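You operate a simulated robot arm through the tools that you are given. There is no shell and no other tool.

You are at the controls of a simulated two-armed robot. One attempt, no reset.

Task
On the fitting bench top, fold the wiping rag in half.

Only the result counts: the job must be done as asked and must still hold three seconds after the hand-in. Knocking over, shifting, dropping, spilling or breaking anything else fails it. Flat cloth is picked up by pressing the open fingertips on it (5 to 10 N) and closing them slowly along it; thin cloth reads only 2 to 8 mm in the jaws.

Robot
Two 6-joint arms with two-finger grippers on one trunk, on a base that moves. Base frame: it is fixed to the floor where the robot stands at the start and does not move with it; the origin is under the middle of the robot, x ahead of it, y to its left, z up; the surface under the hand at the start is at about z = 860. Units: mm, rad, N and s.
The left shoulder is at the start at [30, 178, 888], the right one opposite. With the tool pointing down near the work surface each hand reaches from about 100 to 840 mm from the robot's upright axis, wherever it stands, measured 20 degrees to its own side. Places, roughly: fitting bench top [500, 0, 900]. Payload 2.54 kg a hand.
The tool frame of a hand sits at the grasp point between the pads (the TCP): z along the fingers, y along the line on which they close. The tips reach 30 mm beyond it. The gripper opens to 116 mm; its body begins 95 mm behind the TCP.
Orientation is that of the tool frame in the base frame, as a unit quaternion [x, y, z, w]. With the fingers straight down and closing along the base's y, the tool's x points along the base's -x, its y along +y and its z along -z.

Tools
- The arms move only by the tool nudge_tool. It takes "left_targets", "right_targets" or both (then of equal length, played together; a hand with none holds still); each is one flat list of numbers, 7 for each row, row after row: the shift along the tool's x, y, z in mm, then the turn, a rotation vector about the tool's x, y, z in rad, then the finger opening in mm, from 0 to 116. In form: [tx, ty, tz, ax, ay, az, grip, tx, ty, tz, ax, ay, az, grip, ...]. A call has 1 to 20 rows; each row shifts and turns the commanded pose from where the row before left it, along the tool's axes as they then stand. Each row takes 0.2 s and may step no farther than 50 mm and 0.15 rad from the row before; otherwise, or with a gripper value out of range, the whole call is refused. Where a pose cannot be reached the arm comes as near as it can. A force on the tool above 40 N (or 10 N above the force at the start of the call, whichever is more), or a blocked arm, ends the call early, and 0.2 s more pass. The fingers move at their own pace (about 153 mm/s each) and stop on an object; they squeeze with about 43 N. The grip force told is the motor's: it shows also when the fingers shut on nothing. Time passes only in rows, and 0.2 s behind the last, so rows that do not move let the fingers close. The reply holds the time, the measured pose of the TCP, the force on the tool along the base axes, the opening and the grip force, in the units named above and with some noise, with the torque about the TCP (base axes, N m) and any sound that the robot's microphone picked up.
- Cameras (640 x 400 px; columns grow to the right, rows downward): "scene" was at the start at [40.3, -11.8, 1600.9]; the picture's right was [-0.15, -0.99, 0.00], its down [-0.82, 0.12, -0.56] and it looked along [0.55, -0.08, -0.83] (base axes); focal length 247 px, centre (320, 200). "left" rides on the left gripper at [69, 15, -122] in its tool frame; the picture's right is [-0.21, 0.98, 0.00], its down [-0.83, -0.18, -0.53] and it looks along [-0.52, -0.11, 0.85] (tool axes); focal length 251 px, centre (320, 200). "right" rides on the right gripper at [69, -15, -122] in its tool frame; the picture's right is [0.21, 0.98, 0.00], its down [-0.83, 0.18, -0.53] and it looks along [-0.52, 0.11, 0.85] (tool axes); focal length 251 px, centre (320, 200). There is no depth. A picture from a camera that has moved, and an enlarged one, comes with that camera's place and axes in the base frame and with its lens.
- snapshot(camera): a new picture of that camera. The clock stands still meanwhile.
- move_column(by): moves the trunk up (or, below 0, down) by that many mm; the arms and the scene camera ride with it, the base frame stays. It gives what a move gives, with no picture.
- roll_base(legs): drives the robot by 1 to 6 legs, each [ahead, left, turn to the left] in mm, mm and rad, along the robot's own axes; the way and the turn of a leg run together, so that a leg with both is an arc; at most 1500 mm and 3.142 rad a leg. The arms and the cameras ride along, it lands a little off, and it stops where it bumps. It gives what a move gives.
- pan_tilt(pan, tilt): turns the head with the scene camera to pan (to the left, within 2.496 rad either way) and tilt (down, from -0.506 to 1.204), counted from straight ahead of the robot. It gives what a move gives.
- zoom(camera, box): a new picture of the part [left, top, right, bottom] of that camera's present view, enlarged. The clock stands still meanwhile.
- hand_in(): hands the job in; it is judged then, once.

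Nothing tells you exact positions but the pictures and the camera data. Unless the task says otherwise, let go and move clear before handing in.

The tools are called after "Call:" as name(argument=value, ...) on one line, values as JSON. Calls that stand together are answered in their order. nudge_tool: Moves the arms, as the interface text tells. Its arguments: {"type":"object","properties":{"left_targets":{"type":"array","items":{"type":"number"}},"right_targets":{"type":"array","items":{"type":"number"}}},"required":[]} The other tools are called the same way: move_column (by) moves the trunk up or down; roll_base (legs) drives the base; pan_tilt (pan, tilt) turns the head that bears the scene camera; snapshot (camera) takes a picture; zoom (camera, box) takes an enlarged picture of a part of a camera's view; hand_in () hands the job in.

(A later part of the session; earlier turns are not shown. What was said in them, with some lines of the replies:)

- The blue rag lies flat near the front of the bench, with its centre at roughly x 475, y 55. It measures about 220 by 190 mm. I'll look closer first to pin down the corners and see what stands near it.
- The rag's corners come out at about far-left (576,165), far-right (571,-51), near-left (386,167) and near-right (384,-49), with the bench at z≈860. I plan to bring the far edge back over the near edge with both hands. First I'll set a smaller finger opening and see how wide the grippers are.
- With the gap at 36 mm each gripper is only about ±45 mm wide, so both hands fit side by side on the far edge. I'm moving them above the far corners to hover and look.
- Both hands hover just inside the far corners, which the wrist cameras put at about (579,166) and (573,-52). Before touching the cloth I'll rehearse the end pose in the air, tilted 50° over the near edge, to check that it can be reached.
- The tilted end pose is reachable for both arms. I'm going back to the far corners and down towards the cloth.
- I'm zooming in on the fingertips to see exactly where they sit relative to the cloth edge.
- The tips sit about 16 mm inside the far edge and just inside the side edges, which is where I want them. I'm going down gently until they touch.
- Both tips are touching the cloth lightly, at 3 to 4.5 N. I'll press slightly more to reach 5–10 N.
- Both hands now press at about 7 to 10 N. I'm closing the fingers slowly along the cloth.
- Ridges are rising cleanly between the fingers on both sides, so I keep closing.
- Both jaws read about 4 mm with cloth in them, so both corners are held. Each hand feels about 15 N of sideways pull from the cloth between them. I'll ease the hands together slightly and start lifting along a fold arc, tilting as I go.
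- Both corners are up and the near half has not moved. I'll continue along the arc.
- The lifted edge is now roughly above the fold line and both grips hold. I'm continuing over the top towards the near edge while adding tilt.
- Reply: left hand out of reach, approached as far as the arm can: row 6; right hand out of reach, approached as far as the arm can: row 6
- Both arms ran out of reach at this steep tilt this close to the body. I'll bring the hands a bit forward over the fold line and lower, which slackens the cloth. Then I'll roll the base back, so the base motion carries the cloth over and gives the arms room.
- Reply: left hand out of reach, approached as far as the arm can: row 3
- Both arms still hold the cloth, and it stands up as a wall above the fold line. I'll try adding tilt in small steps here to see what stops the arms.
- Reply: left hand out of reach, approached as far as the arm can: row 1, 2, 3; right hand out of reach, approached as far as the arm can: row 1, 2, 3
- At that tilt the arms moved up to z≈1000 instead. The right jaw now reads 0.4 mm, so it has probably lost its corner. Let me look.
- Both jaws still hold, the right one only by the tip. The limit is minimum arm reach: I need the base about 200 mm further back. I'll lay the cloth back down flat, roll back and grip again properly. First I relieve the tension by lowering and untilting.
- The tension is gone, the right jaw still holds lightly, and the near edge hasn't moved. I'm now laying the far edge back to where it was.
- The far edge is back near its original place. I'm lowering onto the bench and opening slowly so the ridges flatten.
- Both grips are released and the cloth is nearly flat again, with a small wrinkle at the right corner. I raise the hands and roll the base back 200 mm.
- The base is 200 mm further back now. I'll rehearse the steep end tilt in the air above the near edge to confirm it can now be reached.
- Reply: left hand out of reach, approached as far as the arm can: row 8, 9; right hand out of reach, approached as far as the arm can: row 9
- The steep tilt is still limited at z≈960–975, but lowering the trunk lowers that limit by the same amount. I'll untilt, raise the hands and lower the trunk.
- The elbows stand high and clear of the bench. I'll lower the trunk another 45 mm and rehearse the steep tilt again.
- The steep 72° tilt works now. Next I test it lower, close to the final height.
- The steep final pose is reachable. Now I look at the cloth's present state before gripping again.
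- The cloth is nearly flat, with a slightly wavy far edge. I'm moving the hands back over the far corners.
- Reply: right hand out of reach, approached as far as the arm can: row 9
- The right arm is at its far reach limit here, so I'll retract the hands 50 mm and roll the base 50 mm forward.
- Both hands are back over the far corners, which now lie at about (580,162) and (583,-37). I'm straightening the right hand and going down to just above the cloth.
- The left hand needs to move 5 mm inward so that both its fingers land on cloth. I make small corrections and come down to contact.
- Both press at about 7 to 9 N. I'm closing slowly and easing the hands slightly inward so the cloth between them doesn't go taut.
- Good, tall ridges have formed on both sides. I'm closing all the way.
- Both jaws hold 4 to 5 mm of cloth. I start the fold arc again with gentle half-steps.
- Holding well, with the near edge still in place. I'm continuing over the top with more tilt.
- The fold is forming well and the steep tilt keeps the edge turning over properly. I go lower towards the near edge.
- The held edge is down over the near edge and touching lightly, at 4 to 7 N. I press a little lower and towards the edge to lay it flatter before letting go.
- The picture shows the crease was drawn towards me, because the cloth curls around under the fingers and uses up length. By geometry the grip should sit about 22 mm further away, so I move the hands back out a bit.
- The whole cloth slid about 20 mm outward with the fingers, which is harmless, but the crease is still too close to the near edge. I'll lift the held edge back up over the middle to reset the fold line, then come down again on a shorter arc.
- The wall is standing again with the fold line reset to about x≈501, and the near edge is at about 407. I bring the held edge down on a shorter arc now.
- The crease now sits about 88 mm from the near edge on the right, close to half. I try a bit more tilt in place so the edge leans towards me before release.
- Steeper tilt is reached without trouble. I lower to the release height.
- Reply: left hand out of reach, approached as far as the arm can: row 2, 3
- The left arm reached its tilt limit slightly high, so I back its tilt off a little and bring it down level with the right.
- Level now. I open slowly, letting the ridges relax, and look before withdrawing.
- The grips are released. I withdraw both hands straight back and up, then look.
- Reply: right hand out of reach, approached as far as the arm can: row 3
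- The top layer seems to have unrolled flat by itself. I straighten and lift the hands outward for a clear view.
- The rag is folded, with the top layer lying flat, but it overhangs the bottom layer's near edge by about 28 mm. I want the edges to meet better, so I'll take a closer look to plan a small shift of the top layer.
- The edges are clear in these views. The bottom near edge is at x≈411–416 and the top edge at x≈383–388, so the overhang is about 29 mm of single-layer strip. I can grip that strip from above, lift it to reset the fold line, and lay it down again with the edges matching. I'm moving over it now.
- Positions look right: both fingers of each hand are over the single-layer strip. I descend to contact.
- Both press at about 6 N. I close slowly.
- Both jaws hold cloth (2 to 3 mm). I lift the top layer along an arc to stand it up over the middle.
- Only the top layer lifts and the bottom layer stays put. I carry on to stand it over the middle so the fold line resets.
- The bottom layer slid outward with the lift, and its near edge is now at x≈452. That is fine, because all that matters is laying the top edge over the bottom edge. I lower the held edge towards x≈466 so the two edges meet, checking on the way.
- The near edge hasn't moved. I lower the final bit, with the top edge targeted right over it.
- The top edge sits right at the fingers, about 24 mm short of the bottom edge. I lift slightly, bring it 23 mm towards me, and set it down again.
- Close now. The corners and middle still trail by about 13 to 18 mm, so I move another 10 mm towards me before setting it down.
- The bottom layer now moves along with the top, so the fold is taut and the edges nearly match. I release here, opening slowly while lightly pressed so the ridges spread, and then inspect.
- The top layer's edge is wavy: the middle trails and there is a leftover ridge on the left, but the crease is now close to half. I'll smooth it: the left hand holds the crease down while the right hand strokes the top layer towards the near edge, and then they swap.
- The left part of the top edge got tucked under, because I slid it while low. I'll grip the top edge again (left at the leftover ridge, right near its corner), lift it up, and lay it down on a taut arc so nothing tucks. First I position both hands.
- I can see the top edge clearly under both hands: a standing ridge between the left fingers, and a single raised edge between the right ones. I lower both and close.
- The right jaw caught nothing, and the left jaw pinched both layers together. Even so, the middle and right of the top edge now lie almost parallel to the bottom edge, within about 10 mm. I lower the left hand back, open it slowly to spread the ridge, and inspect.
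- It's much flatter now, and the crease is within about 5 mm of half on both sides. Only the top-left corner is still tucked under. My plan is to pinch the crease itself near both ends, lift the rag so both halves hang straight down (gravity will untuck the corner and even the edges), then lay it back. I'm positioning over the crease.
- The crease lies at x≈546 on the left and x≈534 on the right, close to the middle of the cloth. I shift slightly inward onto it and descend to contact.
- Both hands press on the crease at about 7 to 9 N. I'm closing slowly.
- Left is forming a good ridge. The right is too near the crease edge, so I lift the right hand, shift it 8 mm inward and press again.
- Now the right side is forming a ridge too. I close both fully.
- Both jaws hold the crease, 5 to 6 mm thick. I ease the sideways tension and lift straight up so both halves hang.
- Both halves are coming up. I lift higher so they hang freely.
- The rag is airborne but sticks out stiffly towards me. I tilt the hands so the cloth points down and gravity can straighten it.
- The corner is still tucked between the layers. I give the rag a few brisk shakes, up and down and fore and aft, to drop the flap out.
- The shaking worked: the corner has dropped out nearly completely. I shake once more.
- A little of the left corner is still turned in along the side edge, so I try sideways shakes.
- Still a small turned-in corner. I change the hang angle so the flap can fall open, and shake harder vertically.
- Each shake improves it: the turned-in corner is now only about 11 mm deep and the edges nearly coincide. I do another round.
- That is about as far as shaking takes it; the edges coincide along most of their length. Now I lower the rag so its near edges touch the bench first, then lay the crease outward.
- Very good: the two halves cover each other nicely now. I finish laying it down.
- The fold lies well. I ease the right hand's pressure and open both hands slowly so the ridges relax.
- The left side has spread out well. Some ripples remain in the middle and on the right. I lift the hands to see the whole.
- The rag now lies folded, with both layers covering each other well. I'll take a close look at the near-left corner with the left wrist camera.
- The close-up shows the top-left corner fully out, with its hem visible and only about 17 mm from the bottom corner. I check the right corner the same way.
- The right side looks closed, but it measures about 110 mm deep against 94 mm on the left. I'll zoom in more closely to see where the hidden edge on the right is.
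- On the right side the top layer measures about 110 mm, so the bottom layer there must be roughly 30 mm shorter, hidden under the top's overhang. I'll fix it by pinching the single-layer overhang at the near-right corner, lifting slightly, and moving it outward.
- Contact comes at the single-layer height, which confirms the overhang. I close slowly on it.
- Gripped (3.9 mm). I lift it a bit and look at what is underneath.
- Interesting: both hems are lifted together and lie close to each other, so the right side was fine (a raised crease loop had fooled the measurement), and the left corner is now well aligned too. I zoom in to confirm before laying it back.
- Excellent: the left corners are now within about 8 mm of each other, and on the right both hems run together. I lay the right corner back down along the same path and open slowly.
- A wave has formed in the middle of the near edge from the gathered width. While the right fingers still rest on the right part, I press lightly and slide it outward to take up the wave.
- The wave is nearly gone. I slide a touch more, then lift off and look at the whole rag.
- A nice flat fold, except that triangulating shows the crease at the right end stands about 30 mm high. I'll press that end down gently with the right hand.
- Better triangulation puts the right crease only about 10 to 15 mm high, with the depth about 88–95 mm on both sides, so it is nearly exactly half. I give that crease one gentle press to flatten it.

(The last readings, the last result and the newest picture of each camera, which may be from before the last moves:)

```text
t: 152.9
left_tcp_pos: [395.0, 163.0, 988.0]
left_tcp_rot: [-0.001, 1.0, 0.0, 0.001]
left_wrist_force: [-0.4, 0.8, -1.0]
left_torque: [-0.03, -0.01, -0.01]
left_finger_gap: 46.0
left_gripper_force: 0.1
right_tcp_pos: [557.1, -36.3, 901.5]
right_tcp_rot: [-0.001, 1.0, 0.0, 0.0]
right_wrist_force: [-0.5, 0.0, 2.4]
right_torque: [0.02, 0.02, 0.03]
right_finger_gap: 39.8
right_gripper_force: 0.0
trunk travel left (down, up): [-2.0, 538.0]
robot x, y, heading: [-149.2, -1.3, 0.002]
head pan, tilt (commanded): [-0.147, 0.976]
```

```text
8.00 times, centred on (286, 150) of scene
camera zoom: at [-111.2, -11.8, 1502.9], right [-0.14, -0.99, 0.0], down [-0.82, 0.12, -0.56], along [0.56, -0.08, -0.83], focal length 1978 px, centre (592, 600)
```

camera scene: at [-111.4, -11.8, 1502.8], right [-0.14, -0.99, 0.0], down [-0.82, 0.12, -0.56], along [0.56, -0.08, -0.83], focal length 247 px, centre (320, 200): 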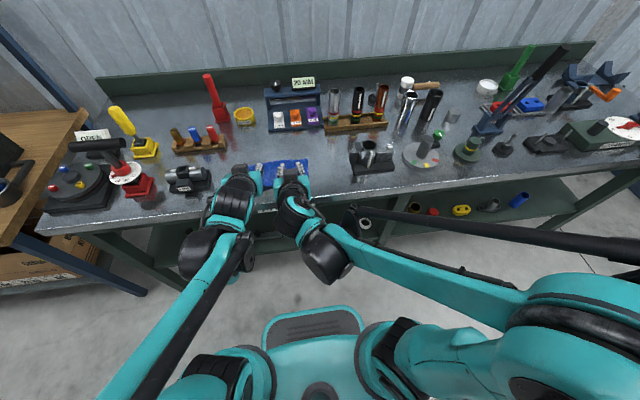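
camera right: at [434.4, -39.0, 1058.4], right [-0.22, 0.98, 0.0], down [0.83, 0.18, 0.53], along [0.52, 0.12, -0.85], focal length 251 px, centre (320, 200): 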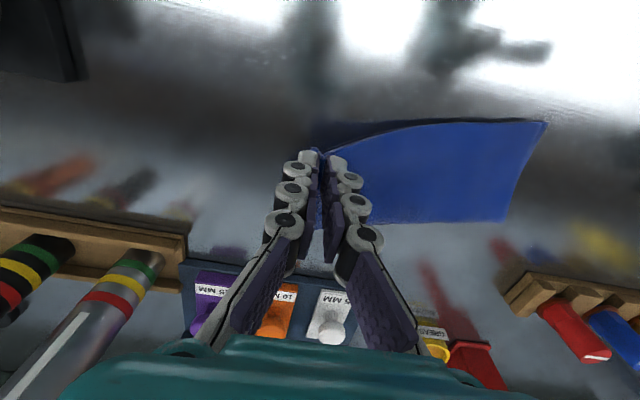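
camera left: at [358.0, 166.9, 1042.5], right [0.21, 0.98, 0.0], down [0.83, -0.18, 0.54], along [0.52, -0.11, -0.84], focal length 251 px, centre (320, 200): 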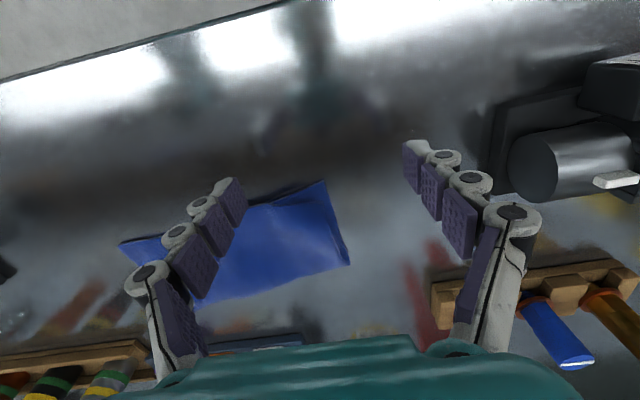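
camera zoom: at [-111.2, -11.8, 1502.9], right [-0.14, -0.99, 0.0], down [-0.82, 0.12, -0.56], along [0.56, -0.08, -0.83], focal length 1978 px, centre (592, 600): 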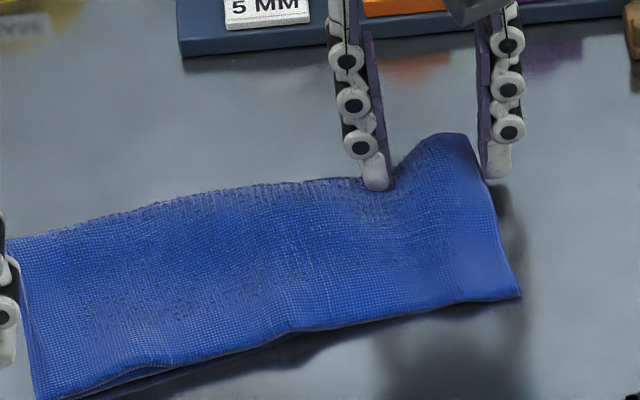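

Call:
nudge_tool(right_targets=[0, 0, -25, 0, 0, 0, 40, 0, 0, 0, 0, 0, 0, 12, 0, 1, 0, 0, 0, 0, 12, 0, 0, 12, 0, 0, 0, 12, 0, 0, 8, 0, 0, 0, 12, 0, 0, 5, 0, 0, 0, 12, 0, 0, 3, 0, 0, 0, 12, 0, 0, 2, 0, 0, 0, 12, 0, 0, 0, 0, 0, 0, 12])

Call:
zoom(camera="scene", box=[246, 125, 326, 175])

```text
t: 154.9
left_tcp_pos: [393.6, 163.2, 990.4]
left_tcp_rot: [-0.003, 1.0, 0.0, 0.002]
left_wrist_force: [-0.5, 0.8, -0.1]
left_torque: [-0.03, -0.02, 0.02]
left_finger_gap: 46.5
left_gripper_force: 0.1
right_tcp_pos: [555.9, -34.4, 898.0]
right_tcp_rot: [-0.002, 1.0, 0.0, 0.001]
right_wrist_force: [1.0, 0.5, 11.6]
right_torque: [0.11, 0.05, -0.03]
right_finger_gap: 11.1
right_gripper_force: 0.1
trunk travel left (down, up): [-2.0, 538.0]
robot x, y, heading: [-147.8, 1.6, 0.012]
head pan, tilt (commanded): [-0.147, 0.976]
```

```text
8.00 times, centred on (286, 150) of scene
camera zoom: at [-112.2, -11.7, 1503.0], right [-0.14, -0.99, 0.0], down [-0.82, 0.12, -0.56], along [0.56, -0.08, -0.83], focal length 1978 px, centre (592, 600)
```

zoom: 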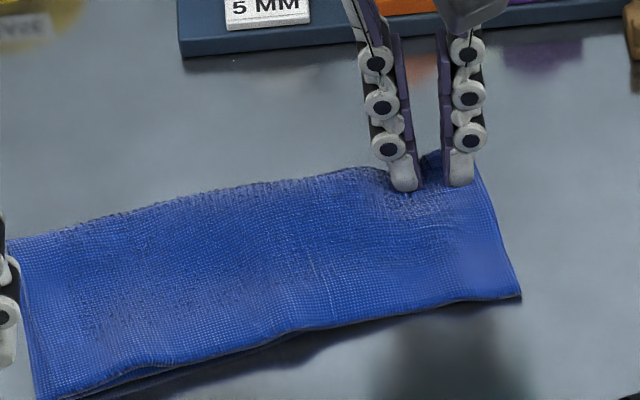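

Pressed flat. I lift off and withdraw both hands well clear, then make a final check.

Call:
nudge_tool(left_targets=[0, 5, -20, 0, 0, 0, 46, 0, 10, -30, 0, 0, 0, 46, 0, 10, -30, 0, 0, 0, 46, 0, 10, 0, 0, 0, 0, 46, 0, 0, 0, 0, 0, 0, 46, 0, 0, 0, 0, 0, 0, 46, 0, 0, 0, 0, 0, 0, 46], right_targets=[0, 0, -10, 0, 0, 0, 12, 0, 0, -30, 0, 0, 0, 12, 10, 0, -40, 0, 0, 0, 30, 40, -15, -20, 0, 0, 0, 30, 45, -15, 0, 0, 0, 0, 30, 45, -15, 0, 0, 0, 0, 30, 30, -15, 0, 0, 0, 0, 30])

Call:
snapshot(camera="scene")

Call:
zoom(camera="scene", box=[236, 130, 316, 180])

Call:
zoom(camera="left", box=[80, 130, 400, 330])

Call:
zoom(camera="right", box=[220, 130, 540, 330])

```text
t: 156.5
left_tcp_pos: [393.4, 197.7, 1070.9]
left_tcp_rot: [-0.002, 1.0, 0.0, 0.001]
left_wrist_force: [0.3, 0.3, -0.4]
left_torque: [0.01, -0.01, -0.01]
left_finger_gap: 46.1
left_gripper_force: 0.0
right_tcp_pos: [384.9, -95.6, 998.1]
right_tcp_rot: [-0.001, 1.0, 0.0, 0.001]
right_wrist_force: [0.1, 0.6, -1.0]
right_torque: [0.0, 0.0, 0.0]
right_finger_gap: 29.9
right_gripper_force: 0.1
trunk travel left (down, up): [-2.0, 538.0]
robot x, y, heading: [-151.5, -0.6, 0.001]
head pan, tilt (commanded): [-0.147, 0.976]
```

```text
taken
camera scene: at [-111.7, -12.1, 1502.9], right [-0.14, -0.99, 0.0], down [-0.82, 0.12, -0.56], along [0.56, -0.08, -0.83], focal length 247 px, centre (320, 200)
```

scene: 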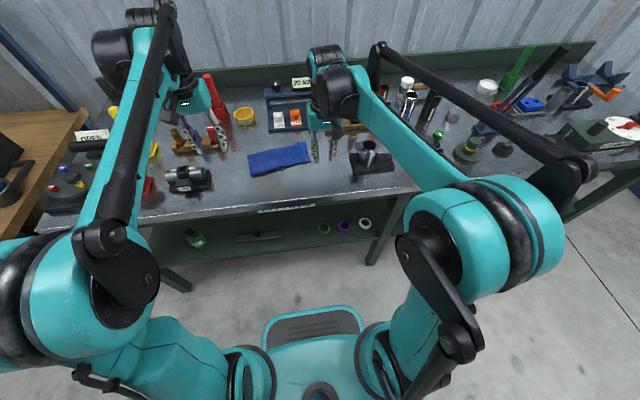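

```text
8.00 times, centred on (276, 155) of scene
camera zoom: at [-111.7, -12.1, 1502.9], right [-0.14, -0.99, 0.0], down [-0.82, 0.12, -0.56], along [0.56, -0.08, -0.83], focal length 1978 px, centre (672, 560)
```

zoom: 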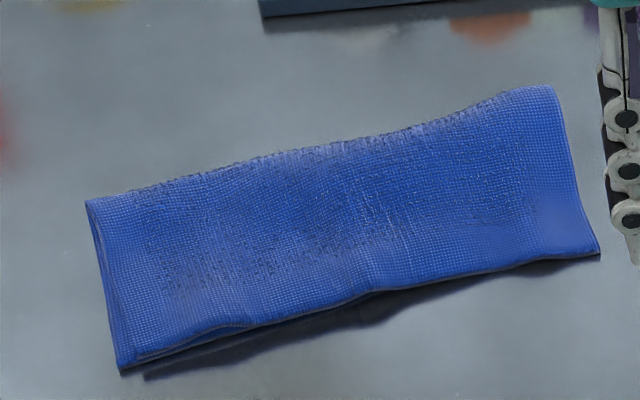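

```text
2.00 times, centred on (240, 230) of left
camera zoom: at [326.2, 212.3, 1193.8], right [0.21, 0.98, 0.0], down [0.83, -0.18, 0.54], along [0.52, -0.11, -0.84], focal length 503 px, centre (480, 140)
```

zoom: 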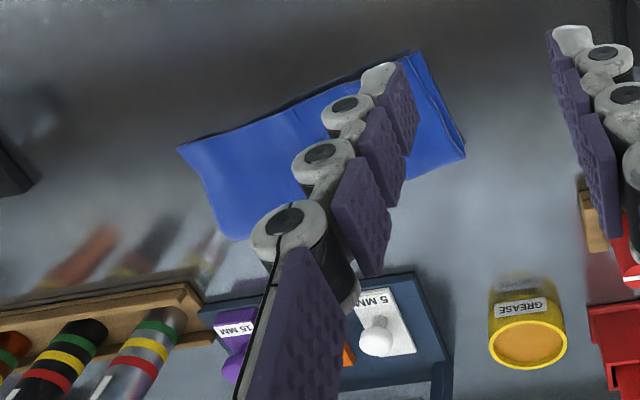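

```text
2.00 times, centred on (380, 230) of right
camera zoom: at [316.1, -110.2, 1120.3], right [-0.22, 0.98, 0.0], down [0.83, 0.18, 0.53], along [0.52, 0.12, -0.85], focal length 503 px, centre (200, 140)
```

zoom: 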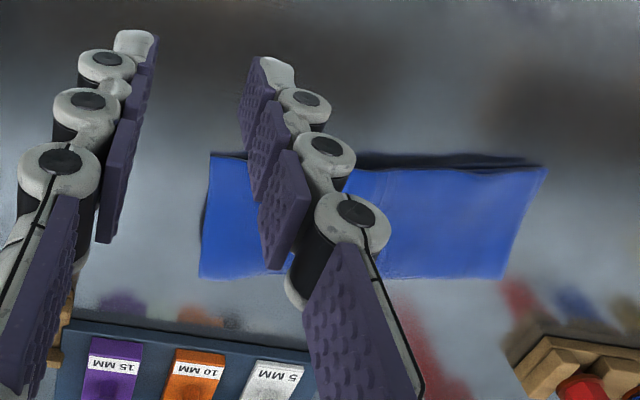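

The rag is folded in half. Both layers lie flat and cover each other, with the edges matching to within about 1 cm where I could see them, and everything else on the bench looks undisturbed. Both hands are open and clear, so I hand in.

Call:
hand_in()

```text
The job is handed in.
```

The wiping rag is folded in half on the fitting bench and I've handed the job in; I don't know how it was judged.

- **The fold:** The two halves cover each other. At the near-left corner they match to within about 8 mm. On the right the two edges ran together when I lifted that corner to check, though the bottom corner there is now hidden under the top layer. The crease is close to the middle of the cloth, about 88–97 mm from the near edge along its length.
- **Flatness:** The near edge is slightly raised in the middle. The crease at the right end stood about 10–15 mm high until I pressed it down.
- **Position:** The rag sits about 60 to 100 mm further from the front of the bench than at the start, and is turned a little. It took several attempts to get the edges to match.
- **Everything else:** In the last pictures nothing else on the bench looks moved or knocked over. Both hands are open and clear of the rag. The robot stands about 150 mm further back than it started, with its trunk lowered by 98 mm.
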